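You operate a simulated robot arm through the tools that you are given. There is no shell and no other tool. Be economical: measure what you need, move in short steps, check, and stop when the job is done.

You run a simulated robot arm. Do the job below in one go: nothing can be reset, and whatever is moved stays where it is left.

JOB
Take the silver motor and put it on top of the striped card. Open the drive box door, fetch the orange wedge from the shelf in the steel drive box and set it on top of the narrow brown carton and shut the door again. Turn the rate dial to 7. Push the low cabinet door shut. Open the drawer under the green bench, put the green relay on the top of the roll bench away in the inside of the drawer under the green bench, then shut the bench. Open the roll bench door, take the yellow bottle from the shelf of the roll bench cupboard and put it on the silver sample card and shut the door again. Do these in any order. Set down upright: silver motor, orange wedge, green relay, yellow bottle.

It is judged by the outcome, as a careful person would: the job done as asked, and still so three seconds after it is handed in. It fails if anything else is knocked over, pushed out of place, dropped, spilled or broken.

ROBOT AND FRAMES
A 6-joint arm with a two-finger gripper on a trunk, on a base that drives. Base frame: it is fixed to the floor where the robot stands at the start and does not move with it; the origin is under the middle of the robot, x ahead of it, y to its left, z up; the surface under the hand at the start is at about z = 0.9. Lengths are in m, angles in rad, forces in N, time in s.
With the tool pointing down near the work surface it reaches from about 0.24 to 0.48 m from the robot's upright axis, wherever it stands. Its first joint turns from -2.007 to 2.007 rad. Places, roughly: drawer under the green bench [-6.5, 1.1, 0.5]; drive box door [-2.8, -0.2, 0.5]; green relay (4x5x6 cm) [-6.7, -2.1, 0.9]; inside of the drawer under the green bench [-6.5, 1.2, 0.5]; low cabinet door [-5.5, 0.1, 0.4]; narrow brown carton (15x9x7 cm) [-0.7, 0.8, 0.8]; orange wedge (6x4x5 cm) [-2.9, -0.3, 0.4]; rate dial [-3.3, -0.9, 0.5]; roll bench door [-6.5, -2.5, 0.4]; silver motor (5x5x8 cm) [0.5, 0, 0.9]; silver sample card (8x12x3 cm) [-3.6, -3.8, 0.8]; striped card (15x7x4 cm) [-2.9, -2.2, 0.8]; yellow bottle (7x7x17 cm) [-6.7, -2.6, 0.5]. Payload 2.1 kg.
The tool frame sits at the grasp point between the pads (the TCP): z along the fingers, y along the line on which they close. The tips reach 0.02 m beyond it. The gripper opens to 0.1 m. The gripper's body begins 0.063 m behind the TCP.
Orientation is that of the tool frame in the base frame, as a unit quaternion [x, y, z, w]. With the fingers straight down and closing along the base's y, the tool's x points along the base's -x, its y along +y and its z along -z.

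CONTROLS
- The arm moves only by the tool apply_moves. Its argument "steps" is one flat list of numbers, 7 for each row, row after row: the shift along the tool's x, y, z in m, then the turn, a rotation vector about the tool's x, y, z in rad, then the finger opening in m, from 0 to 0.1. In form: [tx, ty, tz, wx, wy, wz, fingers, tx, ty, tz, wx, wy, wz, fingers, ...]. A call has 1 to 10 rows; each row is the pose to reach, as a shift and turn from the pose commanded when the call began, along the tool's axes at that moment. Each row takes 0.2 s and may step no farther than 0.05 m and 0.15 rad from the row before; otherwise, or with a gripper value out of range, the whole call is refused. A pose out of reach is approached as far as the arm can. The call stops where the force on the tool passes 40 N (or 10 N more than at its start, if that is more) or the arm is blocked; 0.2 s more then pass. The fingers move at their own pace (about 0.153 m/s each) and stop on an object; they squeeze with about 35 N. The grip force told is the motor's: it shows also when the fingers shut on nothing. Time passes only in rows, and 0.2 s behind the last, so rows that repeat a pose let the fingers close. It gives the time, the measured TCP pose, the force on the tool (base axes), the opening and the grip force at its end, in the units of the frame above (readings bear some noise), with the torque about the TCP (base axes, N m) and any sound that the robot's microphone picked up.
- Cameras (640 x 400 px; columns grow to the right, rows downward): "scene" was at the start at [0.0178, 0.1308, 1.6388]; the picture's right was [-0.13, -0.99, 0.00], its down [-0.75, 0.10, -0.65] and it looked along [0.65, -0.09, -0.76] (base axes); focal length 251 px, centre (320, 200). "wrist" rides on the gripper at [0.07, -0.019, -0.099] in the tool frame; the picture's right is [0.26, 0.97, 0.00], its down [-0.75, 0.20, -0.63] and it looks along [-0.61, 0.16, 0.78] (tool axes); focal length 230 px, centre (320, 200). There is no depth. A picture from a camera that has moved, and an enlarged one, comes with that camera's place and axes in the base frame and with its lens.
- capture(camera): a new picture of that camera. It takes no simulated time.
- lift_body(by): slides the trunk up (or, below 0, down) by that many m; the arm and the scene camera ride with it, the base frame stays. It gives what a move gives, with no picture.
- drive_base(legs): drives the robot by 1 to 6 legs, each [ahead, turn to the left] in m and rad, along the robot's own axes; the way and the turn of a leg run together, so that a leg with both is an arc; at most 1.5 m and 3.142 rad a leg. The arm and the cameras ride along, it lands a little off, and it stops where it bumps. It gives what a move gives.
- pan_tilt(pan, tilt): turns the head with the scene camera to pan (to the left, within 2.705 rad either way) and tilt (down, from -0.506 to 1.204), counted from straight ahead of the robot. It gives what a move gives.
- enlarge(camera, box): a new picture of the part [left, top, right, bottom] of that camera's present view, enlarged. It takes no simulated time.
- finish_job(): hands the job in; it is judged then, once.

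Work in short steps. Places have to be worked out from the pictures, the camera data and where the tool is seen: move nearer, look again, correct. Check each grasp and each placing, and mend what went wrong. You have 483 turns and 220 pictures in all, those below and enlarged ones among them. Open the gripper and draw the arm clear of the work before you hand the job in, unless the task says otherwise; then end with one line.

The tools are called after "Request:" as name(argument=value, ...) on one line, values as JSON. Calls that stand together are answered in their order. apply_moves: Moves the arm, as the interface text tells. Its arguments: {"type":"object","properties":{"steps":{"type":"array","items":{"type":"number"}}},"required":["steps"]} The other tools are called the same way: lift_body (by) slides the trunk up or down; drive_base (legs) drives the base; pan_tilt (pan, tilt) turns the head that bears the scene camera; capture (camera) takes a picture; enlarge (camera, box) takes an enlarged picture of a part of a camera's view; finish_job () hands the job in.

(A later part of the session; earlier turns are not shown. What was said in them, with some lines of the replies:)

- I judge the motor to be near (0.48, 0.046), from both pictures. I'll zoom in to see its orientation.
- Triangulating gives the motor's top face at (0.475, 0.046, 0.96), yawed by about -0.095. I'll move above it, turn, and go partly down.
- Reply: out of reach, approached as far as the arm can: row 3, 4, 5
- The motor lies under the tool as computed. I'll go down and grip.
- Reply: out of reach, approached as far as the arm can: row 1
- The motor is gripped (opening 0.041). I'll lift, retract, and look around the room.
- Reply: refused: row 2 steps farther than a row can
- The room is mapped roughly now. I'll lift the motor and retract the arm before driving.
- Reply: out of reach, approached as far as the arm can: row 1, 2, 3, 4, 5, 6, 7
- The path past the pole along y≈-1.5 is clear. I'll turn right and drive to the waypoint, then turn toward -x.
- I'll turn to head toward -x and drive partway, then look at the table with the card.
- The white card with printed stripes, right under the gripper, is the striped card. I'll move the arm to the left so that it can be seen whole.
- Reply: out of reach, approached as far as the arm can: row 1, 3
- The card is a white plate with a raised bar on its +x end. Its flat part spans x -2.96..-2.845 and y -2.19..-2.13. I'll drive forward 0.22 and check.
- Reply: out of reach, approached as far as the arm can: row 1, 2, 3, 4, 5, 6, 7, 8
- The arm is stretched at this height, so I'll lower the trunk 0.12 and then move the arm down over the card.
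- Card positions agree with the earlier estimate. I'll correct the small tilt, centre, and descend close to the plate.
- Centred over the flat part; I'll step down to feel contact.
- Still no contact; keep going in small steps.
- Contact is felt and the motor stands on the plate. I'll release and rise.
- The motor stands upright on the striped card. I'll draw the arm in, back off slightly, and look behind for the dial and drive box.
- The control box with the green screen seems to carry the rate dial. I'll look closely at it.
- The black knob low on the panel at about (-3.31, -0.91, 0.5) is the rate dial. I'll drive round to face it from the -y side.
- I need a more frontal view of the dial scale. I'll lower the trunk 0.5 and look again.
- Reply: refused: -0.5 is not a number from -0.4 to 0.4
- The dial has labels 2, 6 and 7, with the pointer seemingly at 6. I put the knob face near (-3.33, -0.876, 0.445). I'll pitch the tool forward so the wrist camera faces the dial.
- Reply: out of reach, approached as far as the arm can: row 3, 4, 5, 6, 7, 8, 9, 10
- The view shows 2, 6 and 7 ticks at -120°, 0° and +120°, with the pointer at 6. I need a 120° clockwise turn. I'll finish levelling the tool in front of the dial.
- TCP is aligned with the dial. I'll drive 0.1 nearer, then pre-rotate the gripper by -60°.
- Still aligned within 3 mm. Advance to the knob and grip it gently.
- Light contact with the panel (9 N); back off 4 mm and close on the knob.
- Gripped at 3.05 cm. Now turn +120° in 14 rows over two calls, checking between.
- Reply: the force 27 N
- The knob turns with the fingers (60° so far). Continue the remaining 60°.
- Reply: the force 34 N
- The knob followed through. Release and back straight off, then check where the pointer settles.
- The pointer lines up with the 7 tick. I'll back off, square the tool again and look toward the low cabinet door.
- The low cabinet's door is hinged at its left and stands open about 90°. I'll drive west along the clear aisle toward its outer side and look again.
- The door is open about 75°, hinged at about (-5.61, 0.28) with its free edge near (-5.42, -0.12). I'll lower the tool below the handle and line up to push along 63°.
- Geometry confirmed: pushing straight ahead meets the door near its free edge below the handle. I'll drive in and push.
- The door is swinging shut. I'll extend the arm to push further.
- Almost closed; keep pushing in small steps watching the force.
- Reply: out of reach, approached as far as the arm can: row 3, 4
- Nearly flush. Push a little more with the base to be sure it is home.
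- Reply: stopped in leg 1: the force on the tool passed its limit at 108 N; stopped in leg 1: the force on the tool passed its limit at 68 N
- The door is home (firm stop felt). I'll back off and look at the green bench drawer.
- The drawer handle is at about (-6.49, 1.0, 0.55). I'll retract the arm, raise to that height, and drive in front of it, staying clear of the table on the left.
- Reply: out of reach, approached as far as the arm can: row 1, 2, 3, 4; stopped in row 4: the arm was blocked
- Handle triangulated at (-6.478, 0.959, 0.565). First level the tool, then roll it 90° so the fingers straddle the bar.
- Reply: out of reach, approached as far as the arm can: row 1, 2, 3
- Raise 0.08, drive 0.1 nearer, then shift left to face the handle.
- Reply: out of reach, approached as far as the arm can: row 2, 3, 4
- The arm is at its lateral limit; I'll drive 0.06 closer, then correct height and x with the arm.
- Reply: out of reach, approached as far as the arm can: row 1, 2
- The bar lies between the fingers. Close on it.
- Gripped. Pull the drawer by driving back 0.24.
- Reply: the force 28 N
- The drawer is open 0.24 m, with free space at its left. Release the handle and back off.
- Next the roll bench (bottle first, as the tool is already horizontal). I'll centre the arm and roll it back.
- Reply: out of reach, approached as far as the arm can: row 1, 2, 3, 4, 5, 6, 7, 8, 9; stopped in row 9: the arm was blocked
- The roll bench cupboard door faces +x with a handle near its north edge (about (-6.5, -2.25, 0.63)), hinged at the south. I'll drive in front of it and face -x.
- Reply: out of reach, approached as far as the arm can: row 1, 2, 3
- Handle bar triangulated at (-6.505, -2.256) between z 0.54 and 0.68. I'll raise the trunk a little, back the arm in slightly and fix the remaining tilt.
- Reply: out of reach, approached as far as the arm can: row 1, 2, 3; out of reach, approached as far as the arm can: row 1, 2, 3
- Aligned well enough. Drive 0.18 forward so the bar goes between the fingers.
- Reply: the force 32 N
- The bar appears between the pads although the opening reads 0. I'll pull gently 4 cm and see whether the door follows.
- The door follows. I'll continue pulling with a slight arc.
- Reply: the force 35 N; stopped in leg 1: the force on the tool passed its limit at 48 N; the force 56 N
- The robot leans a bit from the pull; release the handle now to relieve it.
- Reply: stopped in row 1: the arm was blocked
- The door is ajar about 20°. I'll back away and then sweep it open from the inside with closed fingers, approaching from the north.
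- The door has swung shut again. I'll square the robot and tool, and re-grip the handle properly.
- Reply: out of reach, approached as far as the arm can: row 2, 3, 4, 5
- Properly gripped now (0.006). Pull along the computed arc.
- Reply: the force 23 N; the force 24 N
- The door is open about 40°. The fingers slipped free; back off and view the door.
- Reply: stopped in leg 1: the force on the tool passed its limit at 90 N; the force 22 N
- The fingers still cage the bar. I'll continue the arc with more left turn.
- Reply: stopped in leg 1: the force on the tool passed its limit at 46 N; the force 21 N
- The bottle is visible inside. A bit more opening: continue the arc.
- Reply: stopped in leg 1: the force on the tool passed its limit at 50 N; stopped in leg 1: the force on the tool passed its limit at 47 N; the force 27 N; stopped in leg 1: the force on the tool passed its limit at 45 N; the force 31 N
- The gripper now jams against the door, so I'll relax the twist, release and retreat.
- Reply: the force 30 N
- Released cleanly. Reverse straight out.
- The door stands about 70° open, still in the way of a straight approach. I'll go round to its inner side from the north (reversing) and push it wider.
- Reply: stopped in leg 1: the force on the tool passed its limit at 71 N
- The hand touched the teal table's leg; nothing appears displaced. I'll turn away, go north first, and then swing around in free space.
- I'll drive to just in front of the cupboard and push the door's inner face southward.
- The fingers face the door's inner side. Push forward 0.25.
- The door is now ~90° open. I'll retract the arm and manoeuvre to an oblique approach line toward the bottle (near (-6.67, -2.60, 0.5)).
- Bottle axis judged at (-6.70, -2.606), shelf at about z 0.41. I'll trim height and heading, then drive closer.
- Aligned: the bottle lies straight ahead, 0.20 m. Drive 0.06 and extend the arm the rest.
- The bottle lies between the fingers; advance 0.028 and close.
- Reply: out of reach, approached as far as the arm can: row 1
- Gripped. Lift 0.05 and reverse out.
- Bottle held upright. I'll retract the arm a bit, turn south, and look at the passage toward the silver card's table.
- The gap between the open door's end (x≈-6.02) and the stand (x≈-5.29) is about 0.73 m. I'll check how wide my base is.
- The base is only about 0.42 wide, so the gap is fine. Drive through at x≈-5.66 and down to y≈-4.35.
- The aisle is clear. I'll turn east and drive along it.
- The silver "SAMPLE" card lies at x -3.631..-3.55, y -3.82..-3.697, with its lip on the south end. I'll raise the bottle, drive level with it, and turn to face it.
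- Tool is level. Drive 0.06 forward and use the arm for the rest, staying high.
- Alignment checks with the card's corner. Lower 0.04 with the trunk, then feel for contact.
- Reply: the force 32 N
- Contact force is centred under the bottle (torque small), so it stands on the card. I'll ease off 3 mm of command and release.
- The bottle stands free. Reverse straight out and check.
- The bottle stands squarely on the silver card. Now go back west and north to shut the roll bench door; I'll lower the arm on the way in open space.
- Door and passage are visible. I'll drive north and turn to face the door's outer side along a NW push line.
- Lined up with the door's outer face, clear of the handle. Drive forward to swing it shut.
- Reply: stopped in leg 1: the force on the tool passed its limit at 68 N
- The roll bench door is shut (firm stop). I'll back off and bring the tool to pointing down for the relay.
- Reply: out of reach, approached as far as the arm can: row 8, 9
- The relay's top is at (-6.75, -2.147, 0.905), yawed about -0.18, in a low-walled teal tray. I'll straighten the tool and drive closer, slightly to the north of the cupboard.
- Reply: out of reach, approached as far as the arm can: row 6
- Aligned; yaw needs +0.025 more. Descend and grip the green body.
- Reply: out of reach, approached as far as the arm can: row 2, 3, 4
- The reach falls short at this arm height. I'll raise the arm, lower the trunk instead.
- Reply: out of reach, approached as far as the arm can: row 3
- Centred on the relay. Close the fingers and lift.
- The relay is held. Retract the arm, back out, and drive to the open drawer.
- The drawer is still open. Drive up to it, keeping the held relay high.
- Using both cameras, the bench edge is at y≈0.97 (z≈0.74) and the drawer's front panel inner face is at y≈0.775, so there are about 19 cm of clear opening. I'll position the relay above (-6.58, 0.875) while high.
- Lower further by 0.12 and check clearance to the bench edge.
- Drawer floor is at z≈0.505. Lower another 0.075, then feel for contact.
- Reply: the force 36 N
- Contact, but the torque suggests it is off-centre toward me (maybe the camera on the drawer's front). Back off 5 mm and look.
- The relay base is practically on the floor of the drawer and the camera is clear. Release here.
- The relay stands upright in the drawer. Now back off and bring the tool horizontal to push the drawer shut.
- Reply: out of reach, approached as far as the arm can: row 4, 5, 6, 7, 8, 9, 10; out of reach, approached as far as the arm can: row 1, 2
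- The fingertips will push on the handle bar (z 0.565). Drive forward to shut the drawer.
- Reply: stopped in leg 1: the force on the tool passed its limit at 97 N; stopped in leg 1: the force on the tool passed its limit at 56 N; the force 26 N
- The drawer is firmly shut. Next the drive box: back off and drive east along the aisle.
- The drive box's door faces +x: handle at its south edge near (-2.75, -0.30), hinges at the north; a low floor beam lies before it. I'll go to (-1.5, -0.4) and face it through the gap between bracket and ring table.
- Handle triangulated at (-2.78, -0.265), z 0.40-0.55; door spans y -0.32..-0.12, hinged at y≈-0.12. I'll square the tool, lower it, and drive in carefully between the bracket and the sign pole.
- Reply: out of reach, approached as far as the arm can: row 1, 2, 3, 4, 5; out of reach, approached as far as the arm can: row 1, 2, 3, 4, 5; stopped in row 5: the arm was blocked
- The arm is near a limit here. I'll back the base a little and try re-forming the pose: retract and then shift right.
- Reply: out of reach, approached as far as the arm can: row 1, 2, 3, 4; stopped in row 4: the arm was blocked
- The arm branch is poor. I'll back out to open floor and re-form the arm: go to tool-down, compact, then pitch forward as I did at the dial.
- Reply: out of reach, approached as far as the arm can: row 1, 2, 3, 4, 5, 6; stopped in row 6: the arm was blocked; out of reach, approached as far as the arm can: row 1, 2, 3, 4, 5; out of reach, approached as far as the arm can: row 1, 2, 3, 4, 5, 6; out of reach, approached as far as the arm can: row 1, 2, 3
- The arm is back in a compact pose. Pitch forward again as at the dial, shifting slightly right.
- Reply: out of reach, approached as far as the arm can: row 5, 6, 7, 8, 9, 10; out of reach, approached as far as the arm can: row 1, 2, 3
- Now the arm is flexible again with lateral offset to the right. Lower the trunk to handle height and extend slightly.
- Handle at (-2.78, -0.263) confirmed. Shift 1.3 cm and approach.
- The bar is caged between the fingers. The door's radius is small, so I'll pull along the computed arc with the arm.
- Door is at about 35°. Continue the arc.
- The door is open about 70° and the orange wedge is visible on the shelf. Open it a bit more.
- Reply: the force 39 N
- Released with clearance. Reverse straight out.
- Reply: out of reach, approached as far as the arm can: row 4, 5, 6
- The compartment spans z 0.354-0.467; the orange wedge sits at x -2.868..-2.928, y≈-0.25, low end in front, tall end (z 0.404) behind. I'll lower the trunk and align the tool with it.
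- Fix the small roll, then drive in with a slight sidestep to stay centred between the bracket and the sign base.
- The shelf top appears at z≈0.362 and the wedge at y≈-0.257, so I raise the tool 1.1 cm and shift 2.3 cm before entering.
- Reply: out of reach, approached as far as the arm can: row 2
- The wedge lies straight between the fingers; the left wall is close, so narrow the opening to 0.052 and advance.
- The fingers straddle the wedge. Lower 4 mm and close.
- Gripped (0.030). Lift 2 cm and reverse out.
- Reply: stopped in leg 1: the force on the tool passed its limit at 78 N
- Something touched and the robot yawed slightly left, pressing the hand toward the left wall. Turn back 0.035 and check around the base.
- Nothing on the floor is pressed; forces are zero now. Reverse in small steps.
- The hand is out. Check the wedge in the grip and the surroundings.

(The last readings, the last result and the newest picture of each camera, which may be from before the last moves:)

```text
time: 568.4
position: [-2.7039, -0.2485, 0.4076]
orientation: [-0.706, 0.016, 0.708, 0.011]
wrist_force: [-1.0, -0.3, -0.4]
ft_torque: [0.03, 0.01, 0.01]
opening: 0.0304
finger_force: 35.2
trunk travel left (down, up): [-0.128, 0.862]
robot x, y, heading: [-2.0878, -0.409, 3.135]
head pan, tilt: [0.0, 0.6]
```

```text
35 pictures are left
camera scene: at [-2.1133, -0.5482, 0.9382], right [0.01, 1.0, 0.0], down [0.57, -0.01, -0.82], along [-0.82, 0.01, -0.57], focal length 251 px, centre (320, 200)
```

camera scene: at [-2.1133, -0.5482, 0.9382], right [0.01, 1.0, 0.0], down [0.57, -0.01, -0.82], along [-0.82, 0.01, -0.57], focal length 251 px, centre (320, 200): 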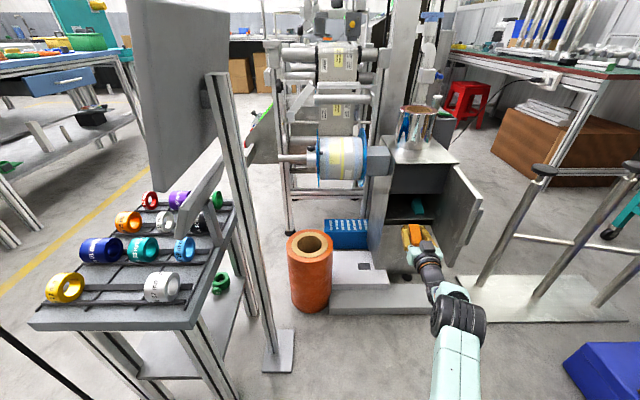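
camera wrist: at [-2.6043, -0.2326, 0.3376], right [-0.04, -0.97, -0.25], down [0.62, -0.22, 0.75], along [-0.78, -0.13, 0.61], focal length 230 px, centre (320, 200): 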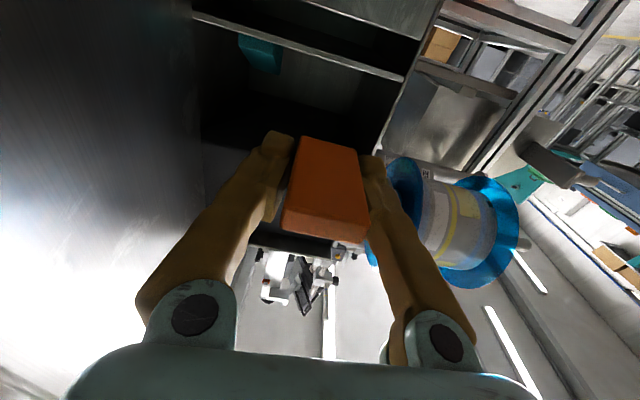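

Wedge is held well. I'll reverse out to open floor and turn toward the carton's table, raising the arm.

Request:
drive_base(legs=[[-0.7, 0], [-0.62, 0], [0, -1.564]])

Request:
lift_body(by=0.4)

Request:
lift_body(by=0.16)

Request:
capture(camera="scene")

```text
time: 579.3
position: [-0.5683, 0.1946, 0.4075]
orientation: [-0.487, 0.511, 0.492, 0.509]
wrist_force: [0.3, 0.6, -0.1]
ft_torque: [-0.01, -0.01, -0.03]
opening: 0.0301
finger_force: 34.9
trunk travel left (down, up): [-0.128, 0.862]
robot x, y, heading: [-0.7297, -0.4266, 1.555]
head pan, tilt: [0.0, 0.6]
```

```text
time: 583.2
position: [-0.5686, 0.1945, 0.8085]
orientation: [-0.488, 0.51, 0.493, 0.509]
wrist_force: [0.3, -0.6, -0.4]
ft_torque: [0.02, -0.02, 0.02]
opening: 0.0303
finger_force: 35.3
trunk travel left (down, up): [-0.528, 0.462]
robot x, y, heading: [-0.7346, -0.4262, 1.561]
head pan, tilt: [0.0, 0.6]
```

```text
time: 585.0
position: [-0.5697, 0.1946, 0.9674]
orientation: [-0.487, 0.511, 0.492, 0.51]
wrist_force: [-0.3, 0.6, -0.6]
ft_torque: [0.03, 0.02, -0.02]
opening: 0.0304
finger_force: 34.8
trunk travel left (down, up): [-0.688, 0.302]
robot x, y, heading: [-0.7353, -0.4242, 1.565]
head pan, tilt: [0.0, 0.6]
```

```text
34 pictures are left
camera scene: at [-0.8712, -0.3941, 1.4982], right [1.0, -0.01, 0.0], down [-0.01, -0.57, -0.82], along [0.01, 0.82, -0.57], focal length 251 px, centre (320, 200)
```

scene: 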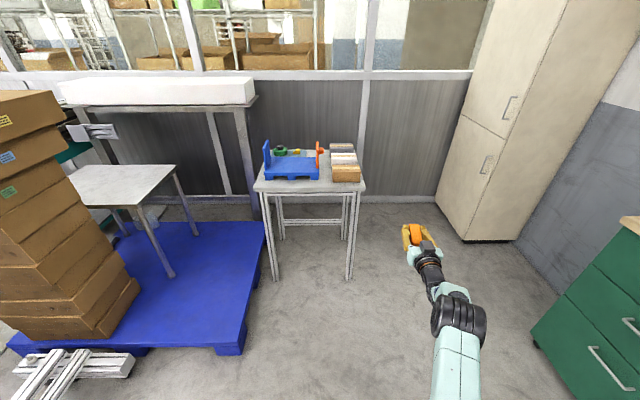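

Request:
enlarge(camera="scene", box=[250, 135, 378, 200])

```text
5.00 times, centred on (314, 168) of scene
camera zoom: at [-0.8712, -0.3941, 1.4982], right [1.0, -0.01, 0.0], down [-0.01, -0.57, -0.82], along [0.01, 0.82, -0.57], focal length 1254 px, centre (350, 362)
```

zoom: 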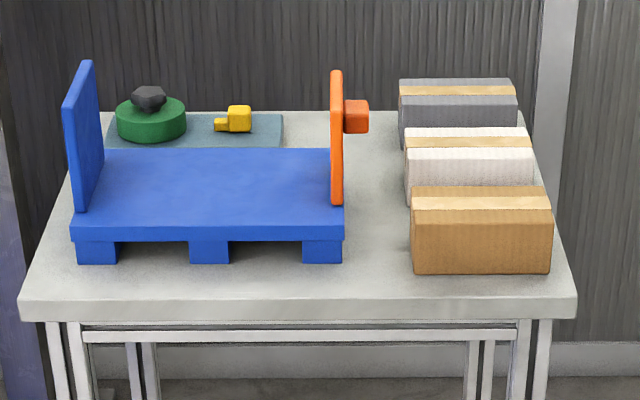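

The narrow brown carton is the front one: top at z≈0.87, x -0.79..-0.64, y 0.78..0.86. I'll centre the arm, and drive toward it with the wedge high.

Request:
apply_moves(steps=[0, 0.04, -0.01, 0, 0, 0, 0.02, 0, 0.08, -0.02, 0, 0, 0, 0.02, 0, 0.12, -0.03, 0, 0, 0, 0.02, 0, 0.145, -0.04, 0, 0, 0, 0.02])

Request:
drive_base(legs=[[0.5, 0]])

Request:
capture(camera="scene")

```text
time: 586.0
position: [-0.6508, 0.16, 0.9745]
orientation: [-0.498, 0.503, 0.502, 0.497]
wrist_force: [0.4, 0.2, -1.8]
ft_torque: [0.01, -0.01, 0.02]
opening: 0.0306
finger_force: 35.1
out of reach, approached as far as the arm can: row 2, 3, 4
trunk travel left (down, up): [-0.688, 0.302]
robot x, y, heading: [-0.7344, -0.4255, 1.563]
head pan, tilt: [0.0, 0.6]
```

```text
time: 589.0
position: [-0.6549, 0.668, 0.9758]
orientation: [-0.5, 0.501, 0.504, 0.495]
wrist_force: [-0.2, -0.7, -0.6]
ft_torque: [0.06, 0.03, 0.01]
opening: 0.0305
finger_force: 35.0
trunk travel left (down, up): [-0.688, 0.302]
robot x, y, heading: [-0.7317, 0.082, 1.574]
head pan, tilt: [0.0, 0.6]
```

```text
32 pictures are left
camera scene: at [-0.8689, 0.1116, 1.4983], right [1.0, 0.0, 0.0], down [0.0, -0.56, -0.83], along [0.0, 0.83, -0.56], focal length 251 px, centre (320, 200)
```

scene: 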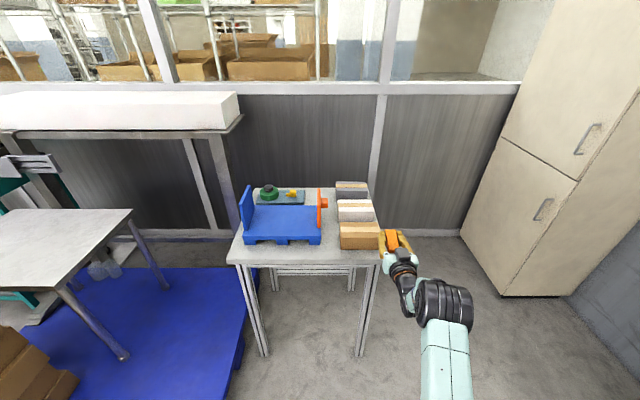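

Refined with both views: carton top z≈0.867, y 0.81..0.89, x centre -0.72. Shift the hand left 0.065.

Request:
apply_moves(steps=[0, 0.02, 0, 0, 0, 0, 0.02, 0, 0.045, 0, 0, 0, 0, 0.02, 0, 0.065, 0, 0, 0, 0, 0.02])

```text
time: 589.8
position: [-0.6702, 0.6661, 0.9816]
orientation: [-0.508, 0.494, 0.511, 0.487]
wrist_force: [0.0, -0.8, -0.2]
ft_torque: [-0.02, 0.01, -0.01]
opening: 0.0302
finger_force: 34.6
out of reach, approached as far as the arm can: row 1, 2, 3
trunk travel left (down, up): [-0.688, 0.302]
robot x, y, heading: [-0.7272, 0.0817, 1.571]
head pan, tilt: [0.0, 0.6]
```

The arm won't shift further left, so I'll sidestep the base by 5 cm.

Request:
drive_base(legs=[[-0.35, 0], [0, 0.13], [0.38, 0], [0, -0.13]])

Request:
capture(camera="scene")

```text
time: 595.2
position: [-0.7169, 0.6911, 0.9822]
orientation: [-0.506, 0.496, 0.509, 0.488]
wrist_force: [0.2, 0.1, -0.8]
ft_torque: [0.02, -0.05, 0.01]
opening: 0.0303
finger_force: 35.3
trunk travel left (down, up): [-0.688, 0.302]
robot x, y, heading: [-0.7769, 0.1091, 1.57]
head pan, tilt: [0.0, 0.6]
```

```text
31 pictures are left
camera scene: at [-0.9176, 0.1369, 1.4983], right [1.0, 0.0, 0.0], down [0.0, -0.57, -0.82], along [0.0, 0.82, -0.57], focal length 251 px, centre (320, 200)
```

scene: 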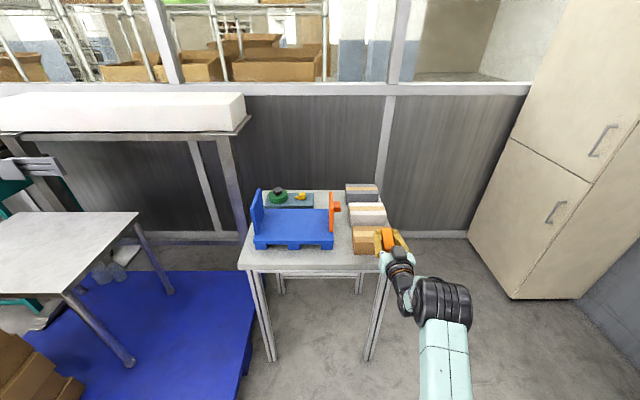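

x is right now. Drive forward 0.155 above the carton and lower to just above it.

Request:
drive_base(legs=[[0.155, 0]])

Request:
lift_body(by=-0.06)

Request:
pan_tilt(pan=-0.3, tilt=0.75)

Request:
enlarge(camera="scene", box=[250, 150, 370, 240])

```text
time: 596.6
position: [-0.7186, 0.8463, 0.9824]
orientation: [-0.507, 0.495, 0.51, 0.488]
wrist_force: [-1.4, 0.3, -0.1]
ft_torque: [0.03, -0.02, -0.01]
opening: 0.0302
finger_force: 35.0
trunk travel left (down, up): [-0.688, 0.302]
robot x, y, heading: [-0.7768, 0.2608, 1.57]
head pan, tilt: [0.0, 0.6]
```

```text
time: 597.6
position: [-0.7177, 0.8457, 0.9221]
orientation: [-0.507, 0.495, 0.51, 0.488]
wrist_force: [0.0, -0.1, -0.6]
ft_torque: [0.01, 0.0, 0.01]
opening: 0.0307
finger_force: 35.0
trunk travel left (down, up): [-0.628, 0.362]
robot x, y, heading: [-0.7798, 0.2616, 1.567]
head pan, tilt: [0.0, 0.6]
```

```text
time: 598.4
position: [-0.7173, 0.8467, 0.9221]
orientation: [-0.507, 0.495, 0.51, 0.488]
wrist_force: [-0.1, 0.3, -0.1]
ft_torque: [0.0, 0.01, 0.02]
opening: 0.0303
finger_force: 34.8
trunk travel left (down, up): [-0.628, 0.362]
robot x, y, heading: [-0.7769, 0.2604, 1.566]
head pan, tilt: [-0.3, 0.75]
```

```text
4.44 times, centred on (310, 195) of scene
camera zoom: at [-0.8932, 0.2826, 1.4254], right [0.96, -0.29, 0.0], down [-0.2, -0.65, -0.73], along [0.22, 0.7, -0.68], focal length 1115 px, centre (364, 222)
```

zoom: 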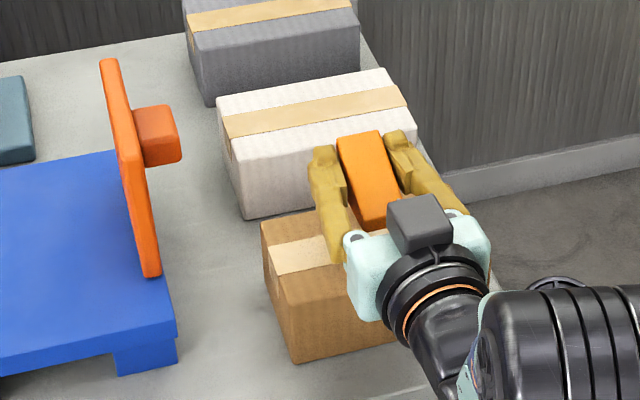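

The wedge is centred over the carton top (y 0.79-0.88). Step down to contact.

Request:
apply_moves(steps=[0.006, 0, 0, 0, 0, 0, 0.02, 0.012, 0, 0, 0, 0, 0, 0.02, 0.018, 0, 0, 0, 0, 0, 0.02, 0.022, 0, 0, 0, 0, 0, 0.02])

```text
time: 599.4
position: [-0.7167, 0.8472, 0.9005]
orientation: [-0.506, 0.496, 0.513, 0.484]
wrist_force: [0.5, 0.2, -1.5]
ft_torque: [-0.02, 0.0, 0.02]
opening: 0.0304
finger_force: 35.1
trunk travel left (down, up): [-0.628, 0.362]
robot x, y, heading: [-0.7824, 0.2603, 1.57]
head pan, tilt: [-0.3, 0.75]
```

Request:
apply_moves(steps=[0.003, 0, 0, 0, 0, 0, 0.02, 0.006, 0, 0, 0, 0, 0, 0.02, 0.009, 0, 0, 0, 0, 0, 0.02])

Request:
enlarge(camera="scene", box=[260, 160, 360, 235])

```text
time: 600.2
position: [-0.717, 0.8486, 0.8933]
orientation: [-0.505, 0.496, 0.514, 0.484]
wrist_force: [-0.2, -2.1, 2.7]
ft_torque: [-0.56, 0.02, -0.08]
opening: 0.0305
finger_force: 34.8
out of reach, approached as far as the arm can: row 3
trunk travel left (down, up): [-0.628, 0.362]
robot x, y, heading: [-0.7758, 0.2619, 1.571]
head pan, tilt: [-0.3, 0.75]
```

```text
5.33 times, centred on (310, 198) of scene
camera zoom: at [-0.8933, 0.2812, 1.4255], right [0.96, -0.3, 0.0], down [-0.2, -0.65, -0.73], along [0.22, 0.7, -0.68], focal length 1338 px, centre (373, 213)
```

zoom: 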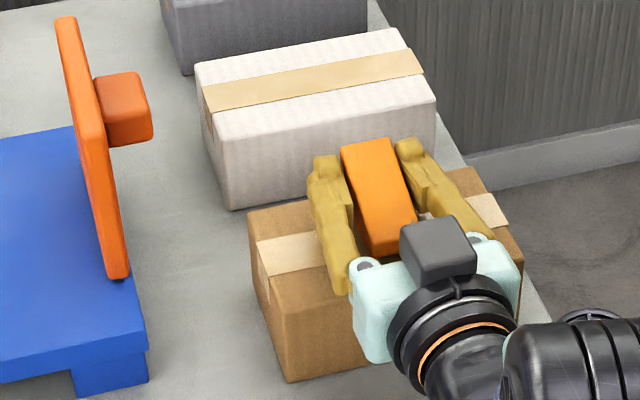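

Request:
apply_moves(steps=[0.002, 0, 0, 0, 0, 0, 0.02, 0.004, 0, 0, 0, 0, 0, 0.02])

Request:
capture(camera="wrist")

```text
time: 600.8
position: [-0.7173, 0.8484, 0.8936]
orientation: [-0.503, 0.494, 0.515, 0.487]
wrist_force: [-0.8, -3.5, 22.5]
ft_torque: [-2.61, -0.34, -0.11]
opening: 0.0305
finger_force: 34.2
trunk travel left (down, up): [-0.628, 0.362]
robot x, y, heading: [-0.7781, 0.2608, 1.57]
head pan, tilt: [-0.3, 0.75]
```

```text
28 pictures are left
camera wrist: at [-0.6956, 0.7507, 0.8234], right [-0.97, -0.03, -0.24], down [-0.16, -0.64, 0.75], along [-0.18, 0.77, 0.62], focal length 230 px, centre (320, 200)
```

wrist: 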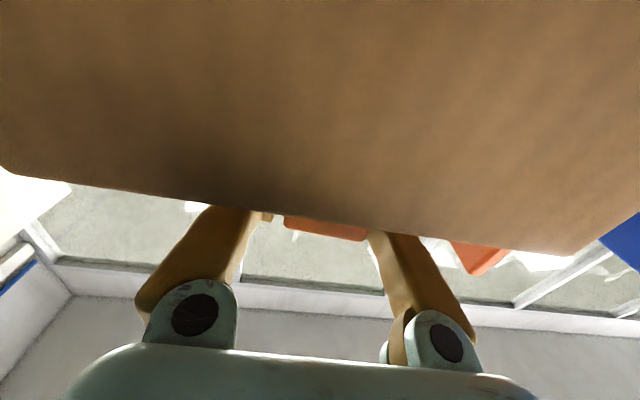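

The torque shows my wrist camera touching the table edge first; the wedge is still a few mm up. I'll nose the tool down slightly (which raises the camera), lower, and feel for the wedge's contact.

Request:
apply_moves(steps=[-0.004, 0, 0, 0, 0.0, 0, 0.02, -0.004, 0, 0, 0, 0.05, 0, 0.02, -0.001, 0, 0, 0, 0.05, 0, 0.02, 0.001, 0, 0, 0, 0.05, 0, 0.02])

```text
time: 601.8
position: [-0.7168, 0.8495, 0.8881]
orientation: [0.52, -0.507, -0.499, -0.474]
wrist_force: [0.7, -0.7, -0.5]
ft_torque: [-0.02, 0.01, 0.01]
opening: 0.0303
finger_force: 34.9
trunk travel left (down, up): [-0.628, 0.362]
robot x, y, heading: [-0.7801, 0.2568, 1.574]
head pan, tilt: [-0.3, 0.75]
```

Request:
apply_moves(steps=[0.002, 0, 0, 0, 0, 0, 0.02, 0.004, 0, 0, 0, 0, 0, 0.02, 0.006, 0, 0, 0, 0, 0, 0.02])

```text
time: 602.6
position: [-0.7161, 0.8481, 0.8859]
orientation: [0.518, -0.504, -0.501, -0.476]
wrist_force: [0.7, 0.4, 15.5]
ft_torque: [-1.24, -0.32, 0.02]
opening: 0.0301
finger_force: 34.9
trunk travel left (down, up): [-0.628, 0.362]
robot x, y, heading: [-0.7762, 0.2615, 1.571]
head pan, tilt: [-0.3, 0.75]
```

Load is now shared by camera and wedge, so the gap is at most a millimetre or two. Ease up 1 mm and release gently.

Request:
apply_moves(steps=[-0.002, 0, 0, 0, 0, 0, 0.025, -0.002, 0, 0, 0, 0, 0, 0.035, -0.002, 0, 0, 0, 0, 0, 0.045, -0.002, 0, 0, 0, 0, 0, 0.06])

Request:
enlarge(camera="scene", box=[260, 160, 360, 235])

```text
time: 603.6
position: [-0.7161, 0.8492, 0.8847]
orientation: [0.519, -0.507, -0.499, -0.474]
wrist_force: [-1.5, -6.4, 2.1]
ft_torque: [-0.79, -0.03, -0.17]
opening: 0.0599
finger_force: 0.0
trunk travel left (down, up): [-0.628, 0.362]
robot x, y, heading: [-0.7799, 0.2628, 1.569]
head pan, tilt: [-0.3, 0.75]
```

```text
5.33 times, centred on (310, 198) of scene
camera zoom: at [-0.8934, 0.2799, 1.4253], right [0.96, -0.3, 0.0], down [-0.2, -0.65, -0.73], along [0.22, 0.7, -0.68], focal length 1338 px, centre (373, 213)
```

zoom: 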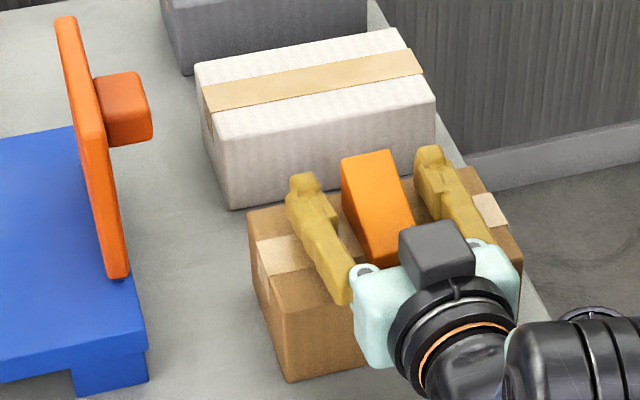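

The wedge stands upright on the carton. Lift 1 cm and reverse straight out.

Request:
lift_body(by=0.01)

Request:
drive_base(legs=[[-0.3, 0]])

Request:
enlarge(camera="scene", box=[240, 120, 360, 210])

```text
time: 604.2
position: [-0.7164, 0.8508, 0.8928]
orientation: [0.52, -0.506, -0.5, -0.473]
wrist_force: [-0.1, 0.9, -0.2]
ft_torque: [-0.02, 0.0, -0.01]
opening: 0.06
finger_force: 0.0
trunk travel left (down, up): [-0.638, 0.352]
robot x, y, heading: [-0.7795, 0.2631, 1.57]
head pan, tilt: [-0.3, 0.75]
```

```text
time: 606.2
position: [-0.7157, 0.5493, 0.8954]
orientation: [0.52, -0.507, -0.499, -0.473]
wrist_force: [0.6, -0.1, 0.2]
ft_torque: [-0.02, -0.02, -0.01]
opening: 0.06
finger_force: 0.1
trunk travel left (down, up): [-0.638, 0.352]
robot x, y, heading: [-0.7782, -0.0352, 1.57]
head pan, tilt: [-0.3, 0.75]
```

```text
4.44 times, centred on (300, 165) of scene
camera zoom: at [-0.8932, -0.0176, 1.4354], right [0.95, -0.3, 0.0], down [-0.2, -0.65, -0.73], along [0.22, 0.7, -0.68], focal length 1115 px, centre (409, 356)
```

zoom: 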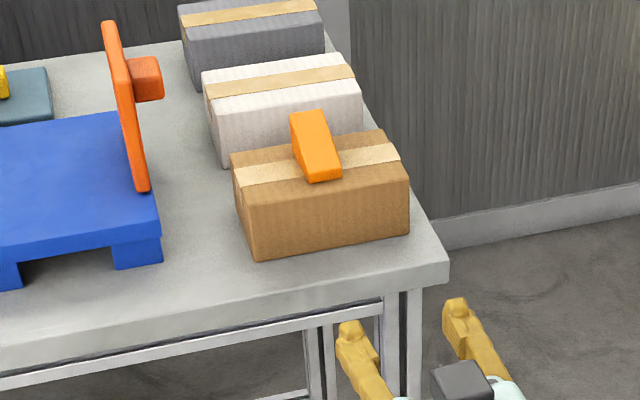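

The wedge sits upright on the brown carton. Now back to shut the drive box door: reverse, turn, lower the arm and approach.

Request:
apply_moves(steps=[0, 0, 0, 0, -0.055, 0, 0.03, 0, 0, 0, 0, -0.055, 0, 0.0])

Request:
drive_base(legs=[[-0.375, 0], [0, 1.57], [0.9, 0]])

Request:
lift_body(by=-0.4)

Request:
lift_body(by=-0.04)

Request:
pan_tilt(pan=0, tilt=0.5)

Request:
capture(camera="scene")

```text
time: 606.9
position: [-0.7155, 0.5504, 0.8941]
orientation: [-0.505, 0.495, 0.515, 0.485]
wrist_force: [0.1, 0.1, 0.1]
ft_torque: [0.0, 0.01, -0.01]
opening: 0.0001
finger_force: 29.2
trunk travel left (down, up): [-0.638, 0.352]
robot x, y, heading: [-0.7799, -0.0406, 1.569]
head pan, tilt: [-0.3, 0.75]
```

```text
time: 617.3
position: [-2.2557, -0.3007, 0.8933]
orientation: [0.707, -0.005, -0.707, 0.009]
wrist_force: [-0.3, 0.9, 0.6]
ft_torque: [-0.01, 0.0, -0.01]
opening: 0.0
finger_force: 29.5
trunk travel left (down, up): [-0.638, 0.352]
robot x, y, heading: [-1.6726, -0.3836, 3.104]
head pan, tilt: [-0.3, 0.75]
```

```text
time: 621.1
position: [-2.2546, -0.3001, 0.4942]
orientation: [0.707, -0.004, -0.707, 0.008]
wrist_force: [-1.0, 0.7, 0.4]
ft_torque: [-0.03, -0.01, -0.02]
opening: 0.0001
finger_force: 29.5
trunk travel left (down, up): [-0.238, 0.752]
robot x, y, heading: [-1.6723, -0.3834, 3.107]
head pan, tilt: [-0.3, 0.75]
```

```text
time: 622.0
position: [-2.2558, -0.3019, 0.454]
orientation: [0.707, -0.005, -0.707, 0.008]
wrist_force: [-0.5, 0.7, -0.2]
ft_torque: [-0.02, 0.02, 0.02]
opening: 0.0001
finger_force: 29.4
trunk travel left (down, up): [-0.198, 0.792]
robot x, y, heading: [-1.6684, -0.3852, 3.101]
head pan, tilt: [-0.3, 0.75]
```

```text
time: 622.8
position: [-2.2555, -0.3005, 0.4543]
orientation: [0.707, -0.005, -0.707, 0.008]
wrist_force: [-1.0, 0.1, -0.1]
ft_torque: [0.0, -0.02, -0.04]
opening: 0.0
finger_force: 29.9
trunk travel left (down, up): [-0.198, 0.792]
robot x, y, heading: [-1.6703, -0.3837, 3.106]
head pan, tilt: [0.0, 0.499]
```

```text
25 pictures are left
camera scene: at [-1.705, -0.522, 1.0173], right [0.04, 1.0, 0.0], down [0.48, -0.02, -0.88], along [-0.88, 0.03, -0.48], focal length 251 px, centre (320, 200)
```

scene: 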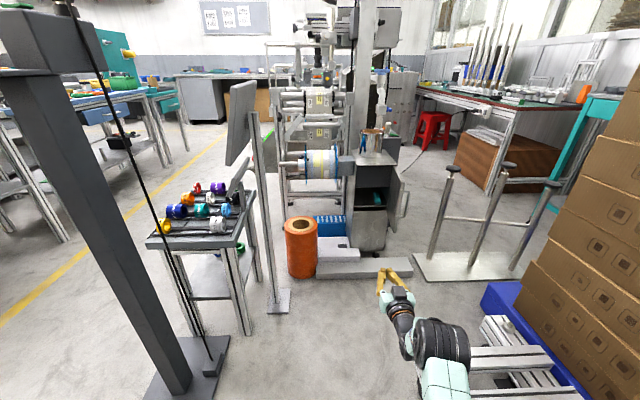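

I'll drive to x≈-1.95 keeping y≈-0.39, then shift the hand right to pass north of the open door.

Request:
drive_base(legs=[[0, 0.055], [0.28, 0], [0, -0.02]])

Request:
apply_moves(steps=[0, -0.04, -0.02, 0, 0, 0, 0, 0, -0.08, -0.04, 0, 0, 0, 0, 0, -0.12, -0.06, 0, 0, 0, 0, 0, -0.16, -0.07, 0, 0, 0, 0, 0, -0.2, -0.08, 0, 0, 0, 0, 0, -0.24, -0.08, 0, 0, 0, 0, 0, -0.28, -0.08, 0, 0, 0, 0])

Request:
capture(camera="scene")

```text
time: 624.8
position: [-2.3905, -0.2791, 0.4554]
orientation: [-0.704, 0.02, 0.71, -0.029]
wrist_force: [0.3, -0.1, 0.5]
ft_torque: [-0.01, 0.02, -0.02]
opening: 0.0001
finger_force: 29.5
trunk travel left (down, up): [-0.198, 0.792]
robot x, y, heading: [-1.8105, -0.387, 2.908]
head pan, tilt: [0.0, 0.499]
stopped in leg 2: the robot was blocked; the commanded pose is now the measured one
```

```text
time: 626.4
position: [-2.3024, -0.0325, 0.4391]
orientation: [-0.705, 0.021, 0.708, -0.028]
wrist_force: [-0.5, -0.3, 0.4]
ft_torque: [0.03, -0.01, -0.02]
opening: 0.0
finger_force: 29.7
out of reach, approached as far as the arm can: row 7
trunk travel left (down, up): [-0.198, 0.792]
robot x, y, heading: [-1.8109, -0.3897, 2.908]
head pan, tilt: [0.0, 0.499]
```

```text
24 pictures are left
camera scene: at [-1.8728, -0.5166, 1.0173], right [0.23, 0.97, 0.0], down [0.47, -0.11, -0.88], along [-0.85, 0.2, -0.48], focal length 251 px, centre (320, 200)
```

scene: 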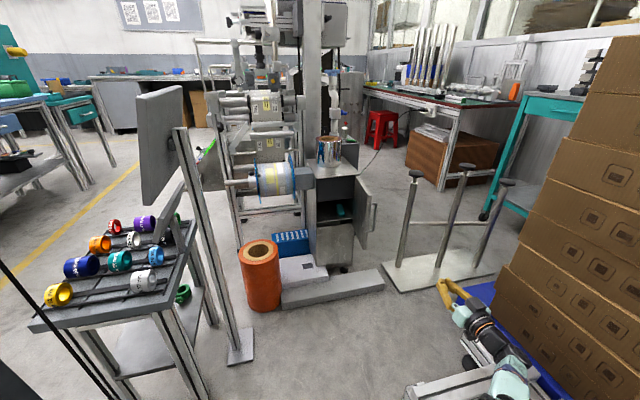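

The base bumped the wheeled bracket on my right and stopped. I'll back off along my heading (which also moves me left), straighten, and pass further south.

Request:
drive_base(legs=[[-0.2, 0], [0, 0.225]])

Request:
pan_tilt(pan=-0.6, tilt=0.9)

Request:
capture(camera="scene")

```text
time: 628.8
position: [-2.1747, -0.1953, 0.4411]
orientation: [-0.702, -0.058, 0.702, -0.106]
wrist_force: [-0.9, -0.1, 0.0]
ft_torque: [0.01, -0.03, 0.0]
opening: 0.0
finger_force: 29.4
trunk travel left (down, up): [-0.198, 0.792]
robot x, y, heading: [-1.6177, -0.4343, 3.134]
head pan, tilt: [0.0, 0.499]
```

```text
time: 629.8
position: [-2.175, -0.1959, 0.4411]
orientation: [-0.702, -0.058, 0.702, -0.107]
wrist_force: [-0.9, 0.0, -0.1]
ft_torque: [0.0, -0.05, 0.01]
opening: 0.0
finger_force: 29.5
trunk travel left (down, up): [-0.198, 0.792]
robot x, y, heading: [-1.6181, -0.438, 3.133]
head pan, tilt: [-0.6, 0.901]
```

```text
23 pictures are left
camera scene: at [-1.6189, -0.5304, 0.9835], right [0.57, 0.82, 0.0], down [0.64, -0.45, -0.62], along [-0.51, 0.36, -0.78], focal length 251 px, centre (320, 200)
```

scene: 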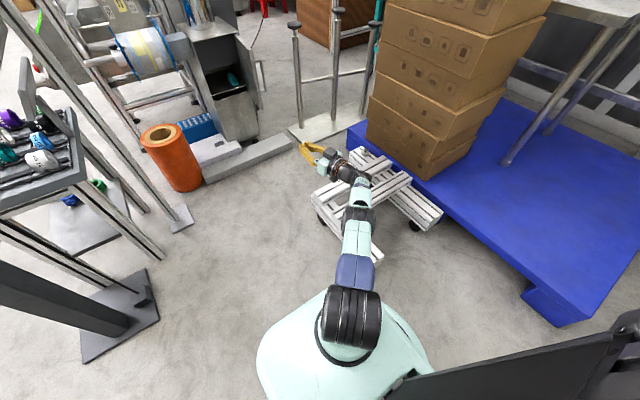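

The bracket edge is at y≈-0.12; keeping my centre at y≈-0.435 is right. Now retract, shift right and straighten the tool before going in.

Request:
apply_moves(steps=[0, -0.031, -0.03, 0.06, 0, 0, 0, 0, -0.062, -0.06, 0.12, 0, 0, 0, 0, -0.093, -0.09, 0.18, 0, 0, 0, 0, -0.124, -0.118, 0.23, 0, 0, 0])

Request:
drive_base(legs=[[0.45, 0]])

Request:
pan_tilt(pan=-0.4, tilt=0.6)

Request:
capture(camera="scene")

```text
time: 630.8
position: [-2.0704, -0.0677, 0.438]
orientation: [0.709, -0.022, -0.704, 0.024]
wrist_force: [-1.0, -0.5, -0.7]
ft_torque: [-0.02, -0.01, -0.02]
opening: 0.0002
finger_force: 29.7
out of reach, approached as far as the arm can: row 2, 3, 4
trunk travel left (down, up): [-0.198, 0.792]
robot x, y, heading: [-1.6148, -0.4362, 3.129]
head pan, tilt: [-0.6, 0.901]
```

```text
time: 633.6
position: [-2.5286, -0.067, 0.4383]
orientation: [0.709, -0.021, -0.704, 0.028]
wrist_force: [1.1, 0.5, 0.3]
ft_torque: [0.01, -0.01, -0.02]
opening: 0.0
finger_force: 29.6
trunk travel left (down, up): [-0.198, 0.792]
robot x, y, heading: [-2.0693, -0.4307, 3.137]
head pan, tilt: [-0.6, 0.901]
```

```text
time: 634.4
position: [-2.5287, -0.0657, 0.4393]
orientation: [0.709, -0.02, -0.704, 0.028]
wrist_force: [0.3, -0.8, -0.7]
ft_torque: [0.02, 0.02, 0.0]
opening: 0.0
finger_force: 29.6
trunk travel left (down, up): [-0.198, 0.792]
robot x, y, heading: [-2.0728, -0.4295, 3.137]
head pan, tilt: [-0.4, 0.6]
```

```text
22 pictures are left
camera scene: at [-2.0932, -0.5343, 1.0082], right [0.39, 0.92, 0.0], down [0.52, -0.22, -0.82], along [-0.76, 0.33, -0.57], focal length 251 px, centre (320, 200)
```

scene: 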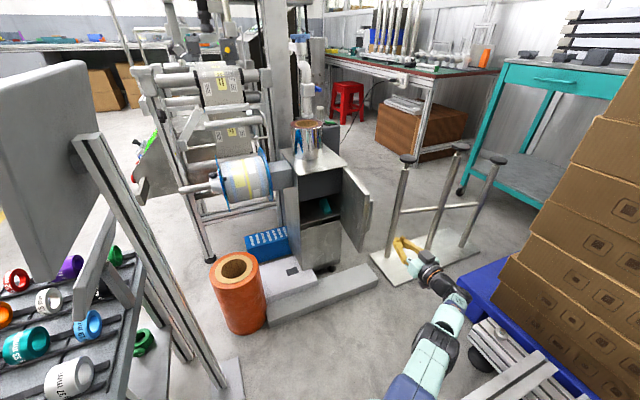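

The door stands about 78° open; my fingers (y -0.066) will pass just north of its handle (y≈-0.11). Drive in 0.12, then sweep south.

Request:
drive_base(legs=[[0.115, 0]])

Request:
apply_moves(steps=[0, 0.025, 0, 0, 0, 0, 0, 0, 0.05, 0, 0, 0, 0, 0, 0, 0.075, 0, 0, 0, 0, 0, 0, 0.1, 0, 0, 0, 0, 0])

Request:
capture(camera="scene")

```text
time: 635.6
position: [-2.6426, -0.0652, 0.4378]
orientation: [0.709, -0.022, -0.704, 0.026]
wrist_force: [0.8, -0.1, -0.2]
ft_torque: [-0.01, -0.04, 0.01]
opening: 0.0
finger_force: 29.3
trunk travel left (down, up): [-0.198, 0.792]
robot x, y, heading: [-2.1855, -0.4285, 3.136]
head pan, tilt: [-0.4, 0.6]
```

```text
time: 636.6
position: [-2.6434, -0.1636, 0.4434]
orientation: [0.709, -0.022, -0.704, 0.024]
wrist_force: [-0.2, 0.4, -0.3]
ft_torque: [-0.01, 0.02, -0.03]
opening: 0.0
finger_force: 29.4
trunk travel left (down, up): [-0.198, 0.792]
robot x, y, heading: [-2.1867, -0.4303, 3.134]
head pan, tilt: [-0.4, 0.6]
```

```text
21 pictures are left
camera scene: at [-2.2085, -0.5336, 1.0083], right [0.4, 0.92, 0.0], down [0.52, -0.22, -0.83], along [-0.76, 0.33, -0.56], focal length 251 px, centre (320, 200)
```

scene: 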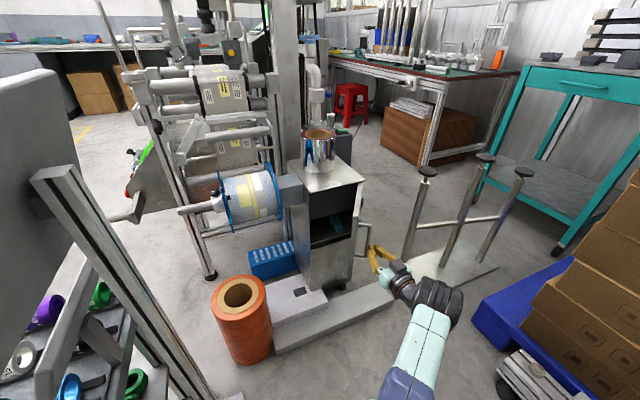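

Request:
enlarge(camera="scene", box=[280, 150, 420, 300])

```text
2.67 times, centred on (350, 225) of scene
camera zoom: at [-2.2085, -0.5336, 1.0083], right [0.4, 0.92, 0.0], down [0.52, -0.22, -0.83], along [-0.76, 0.33, -0.56], focal length 669 px, centre (240, 133)
```

zoom: 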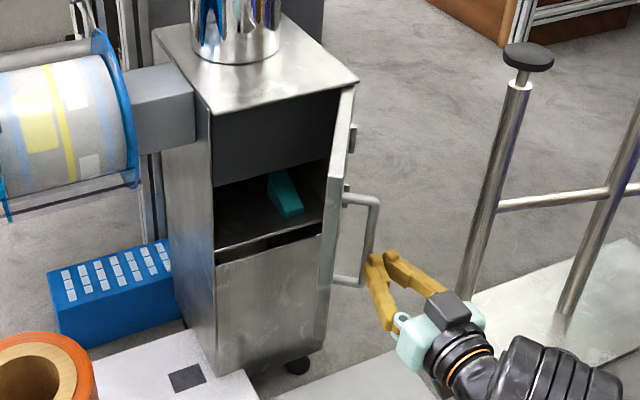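

The door is down to about 56°. Now push forward (-x) with a slight southward drift against its outer face.

Request:
apply_moves(steps=[0, 0.01, 0.02, 0, 0, 0, 0, 0, 0.02, 0.04, 0, 0, 0, 0, 0, 0.03, 0.06, 0, 0, 0, 0, 0, 0.04, 0.08, 0, 0, 0, 0])

Request:
enlarge(camera="scene", box=[280, 150, 420, 300])

```text
time: 637.6
position: [-2.7207, -0.2046, 0.4477]
orientation: [0.709, -0.021, -0.704, 0.025]
wrist_force: [-0.4, -0.4, 0.1]
ft_torque: [0.0, 0.01, 0.01]
opening: 0.0001
finger_force: 29.8
trunk travel left (down, up): [-0.198, 0.792]
robot x, y, heading: [-2.185, -0.432, 3.131]
head pan, tilt: [-0.4, 0.6]
```

```text
2.67 times, centred on (350, 225) of scene
camera zoom: at [-2.2086, -0.5336, 1.0083], right [0.4, 0.92, 0.0], down [0.52, -0.22, -0.83], along [-0.76, 0.33, -0.56], focal length 669 px, centre (240, 133)
```

zoom: 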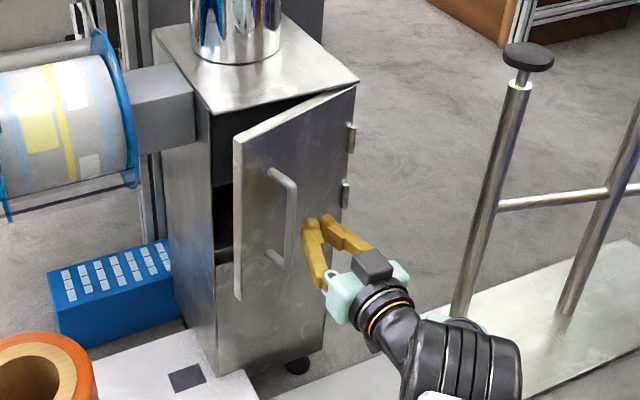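

Nearly there; keep pushing forward.

Request:
apply_moves(steps=[0, 0, 0.02, 0, 0, 0, 0, 0, 0, 0.04, 0, 0, 0, 0, 0, 0, 0.06, 0, 0, 0, 0, 0, 0, 0.075, 0, 0, 0, 0])

Request:
enlarge(camera="scene", box=[280, 150, 420, 300])

```text
time: 638.6
position: [-2.7907, -0.2044, 0.4474]
orientation: [0.709, -0.021, -0.705, 0.028]
wrist_force: [11.4, -2.9, 3.0]
ft_torque: [0.05, 0.07, -0.05]
opening: 0.0001
finger_force: 29.3
trunk travel left (down, up): [-0.198, 0.792]
robot x, y, heading: [-2.186, -0.4251, 3.128]
head pan, tilt: [-0.4, 0.6]
stopped in row 4: the force on the tool passed its limit at 68 N (the readings are from after the stop); the commanded pose is now the measured one
```

```text
2.67 times, centred on (350, 225) of scene
camera zoom: at [-2.2067, -0.5341, 1.0083], right [0.4, 0.92, 0.0], down [0.52, -0.22, -0.83], along [-0.76, 0.33, -0.56], focal length 669 px, centre (240, 133)
```

zoom: 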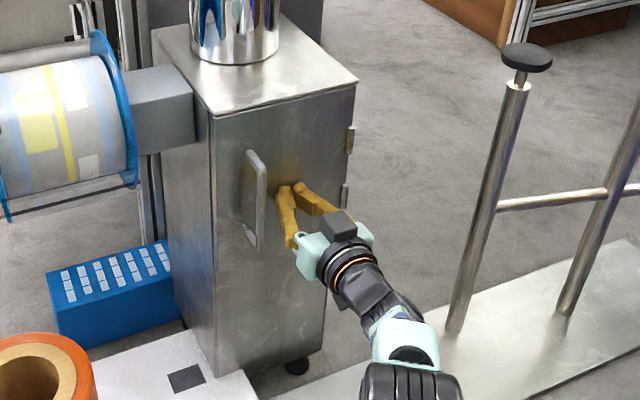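

The drive box door is shut firmly. Draw back and return to the earlier viewpoint to verify the floor bracket wasn't displaced by the bump.

Request:
apply_moves(steps=[0, 0, -0.04, 0, 0, 0, 0, 0, 0, -0.08, 0, 0, 0, 0])

Request:
drive_base(legs=[[-0.69, 0]])

Request:
lift_body(by=0.289)

Request:
pan_tilt(pan=0, tilt=0.5)

Request:
capture(camera="scene")

```text
time: 639.2
position: [-2.7111, -0.2035, 0.4471]
orientation: [0.709, -0.019, -0.704, 0.028]
wrist_force: [0.1, 0.1, 0.5]
ft_torque: [0.0, 0.02, -0.03]
opening: 0.0
finger_force: 29.6
trunk travel left (down, up): [-0.198, 0.792]
robot x, y, heading: [-2.1871, -0.4289, 3.136]
head pan, tilt: [-0.4, 0.6]
```

```text
time: 643.0
position: [-2.0202, -0.2136, 0.447]
orientation: [0.71, -0.017, -0.703, 0.033]
wrist_force: [0.1, 0.4, 0.0]
ft_torque: [-0.03, 0.0, -0.01]
opening: 0.0002
finger_force: 29.8
trunk travel left (down, up): [-0.198, 0.792]
robot x, y, heading: [-1.4948, -0.432, -3.14]
head pan, tilt: [-0.4, 0.6]
```

```text
time: 645.9
position: [-2.021, -0.2126, 0.7354]
orientation: [0.71, -0.017, -0.703, 0.032]
wrist_force: [-0.8, 1.4, -0.8]
ft_torque: [0.03, -0.02, 0.0]
opening: 0.0
finger_force: 28.9
trunk travel left (down, up): [-0.487, 0.503]
robot x, y, heading: [-1.4931, -0.4296, -3.138]
head pan, tilt: [-0.4, 0.6]
```

```text
time: 646.8
position: [-2.0215, -0.2132, 0.7349]
orientation: [0.71, -0.017, -0.703, 0.032]
wrist_force: [0.9, -0.5, 0.3]
ft_torque: [0.07, -0.01, 0.0]
opening: 0.0
finger_force: 29.7
trunk travel left (down, up): [-0.487, 0.503]
robot x, y, heading: [-1.4959, -0.429, -3.144]
head pan, tilt: [0.0, 0.499]
```

```text
17 pictures are left
camera scene: at [-1.5252, -0.5703, 1.3063], right [0.0, 1.0, 0.0], down [0.48, 0.0, -0.88], along [-0.88, 0.0, -0.48], focal length 251 px, centre (320, 200)
```

scene: 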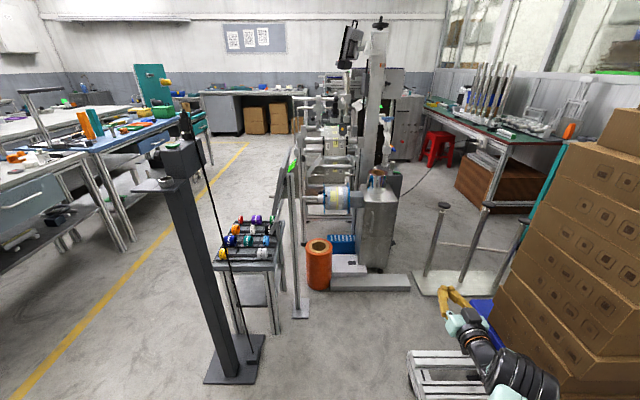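

The bracket appears exactly where it was. A last distant check on the roll bench door and the motor, then open the gripper.

Request:
enlarge(camera="scene", box=[190, 80, 310, 150])

Request:
pan_tilt(pan=0.75, tilt=0.4)

Request:
capture(camera="scene")

Request:
apply_moves(steps=[0, 0, -0.01, 0, 0, 0, 0.03, 0, 0, -0.01, 0, 0, 0, 0.06, 0, 0, -0.01, 0, 0, 0, 0.08])

```text
5.33 times, centred on (250, 115) of scene
camera zoom: at [-1.5252, -0.5703, 1.3063], right [0.0, 1.0, 0.0], down [0.48, 0.0, -0.88], along [-0.88, 0.0, -0.48], focal length 1338 px, centre (693, 653)
```

zoom: 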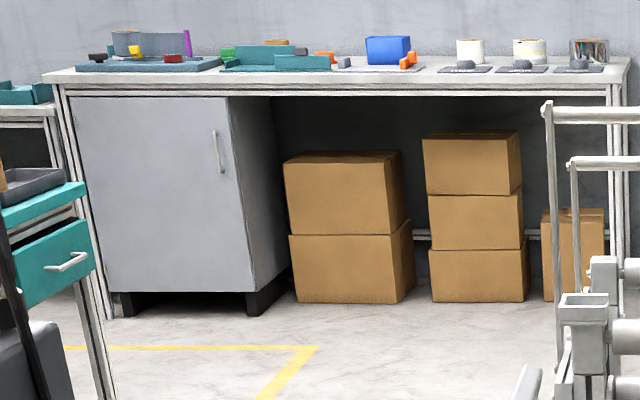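

```text
time: 647.9
position: [-2.0211, -0.2122, 0.735]
orientation: [0.71, -0.017, -0.703, 0.032]
wrist_force: [-0.2, 1.3, -0.3]
ft_torque: [-0.03, -0.03, 0.01]
opening: 0.0
finger_force: 30.0
trunk travel left (down, up): [-0.487, 0.503]
robot x, y, heading: [-1.4952, -0.4315, -3.14]
head pan, tilt: [0.75, 0.4]
```

```text
15 pictures are left
camera scene: at [-1.5019, -0.6334, 1.3155], right [-0.68, 0.73, 0.0], down [0.28, 0.27, -0.92], along [-0.67, -0.63, -0.39], focal length 251 px, centre (320, 200)
```

scene: 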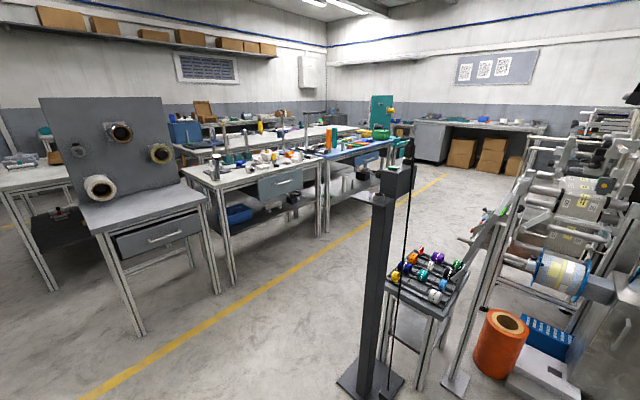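

```text
time: 648.7
position: [-2.0104, -0.211, 0.7358]
orientation: [0.71, -0.017, -0.703, 0.032]
wrist_force: [-0.6, 0.0, 0.1]
ft_torque: [0.05, 0.02, 0.01]
opening: 0.08
finger_force: 0.0
trunk travel left (down, up): [-0.487, 0.503]
robot x, y, heading: [-1.4949, -0.431, -3.135]
head pan, tilt: [0.75, 0.4]
```

Request:
enlarge(camera="scene", box=[200, 130, 340, 190])

```text
4.57 times, centred on (270, 160) of scene
camera zoom: at [-1.5018, -0.6335, 1.3155], right [-0.68, 0.73, 0.0], down [0.28, 0.27, -0.92], along [-0.67, -0.63, -0.39], focal length 1147 px, centre (549, 383)
```

zoom: 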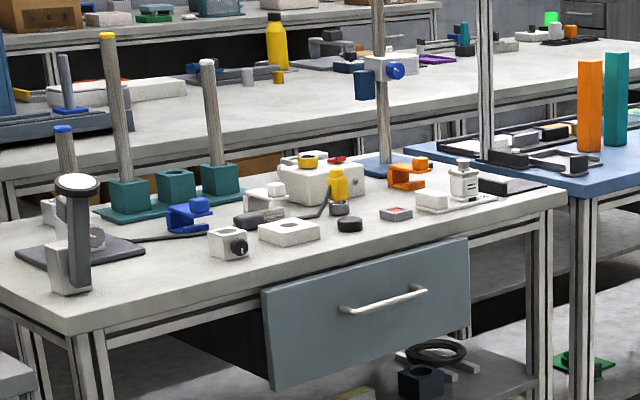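

The motor stands on the striped card and the bottle on the silver card. All doors and the drawer are shut, and the gripper is open and clear, so I hand in.

Request:
finish_job()

```text
The job is handed in.
```

All six parts of the job are done and handed in: the motor, wedge, relay and bottle stand upright where you asked, the dial is at 7, and the doors and drawer are shut. My hand knocked a leg of the teal table, and the base bumped the wheeled floor bracket; neither looked moved afterwards.
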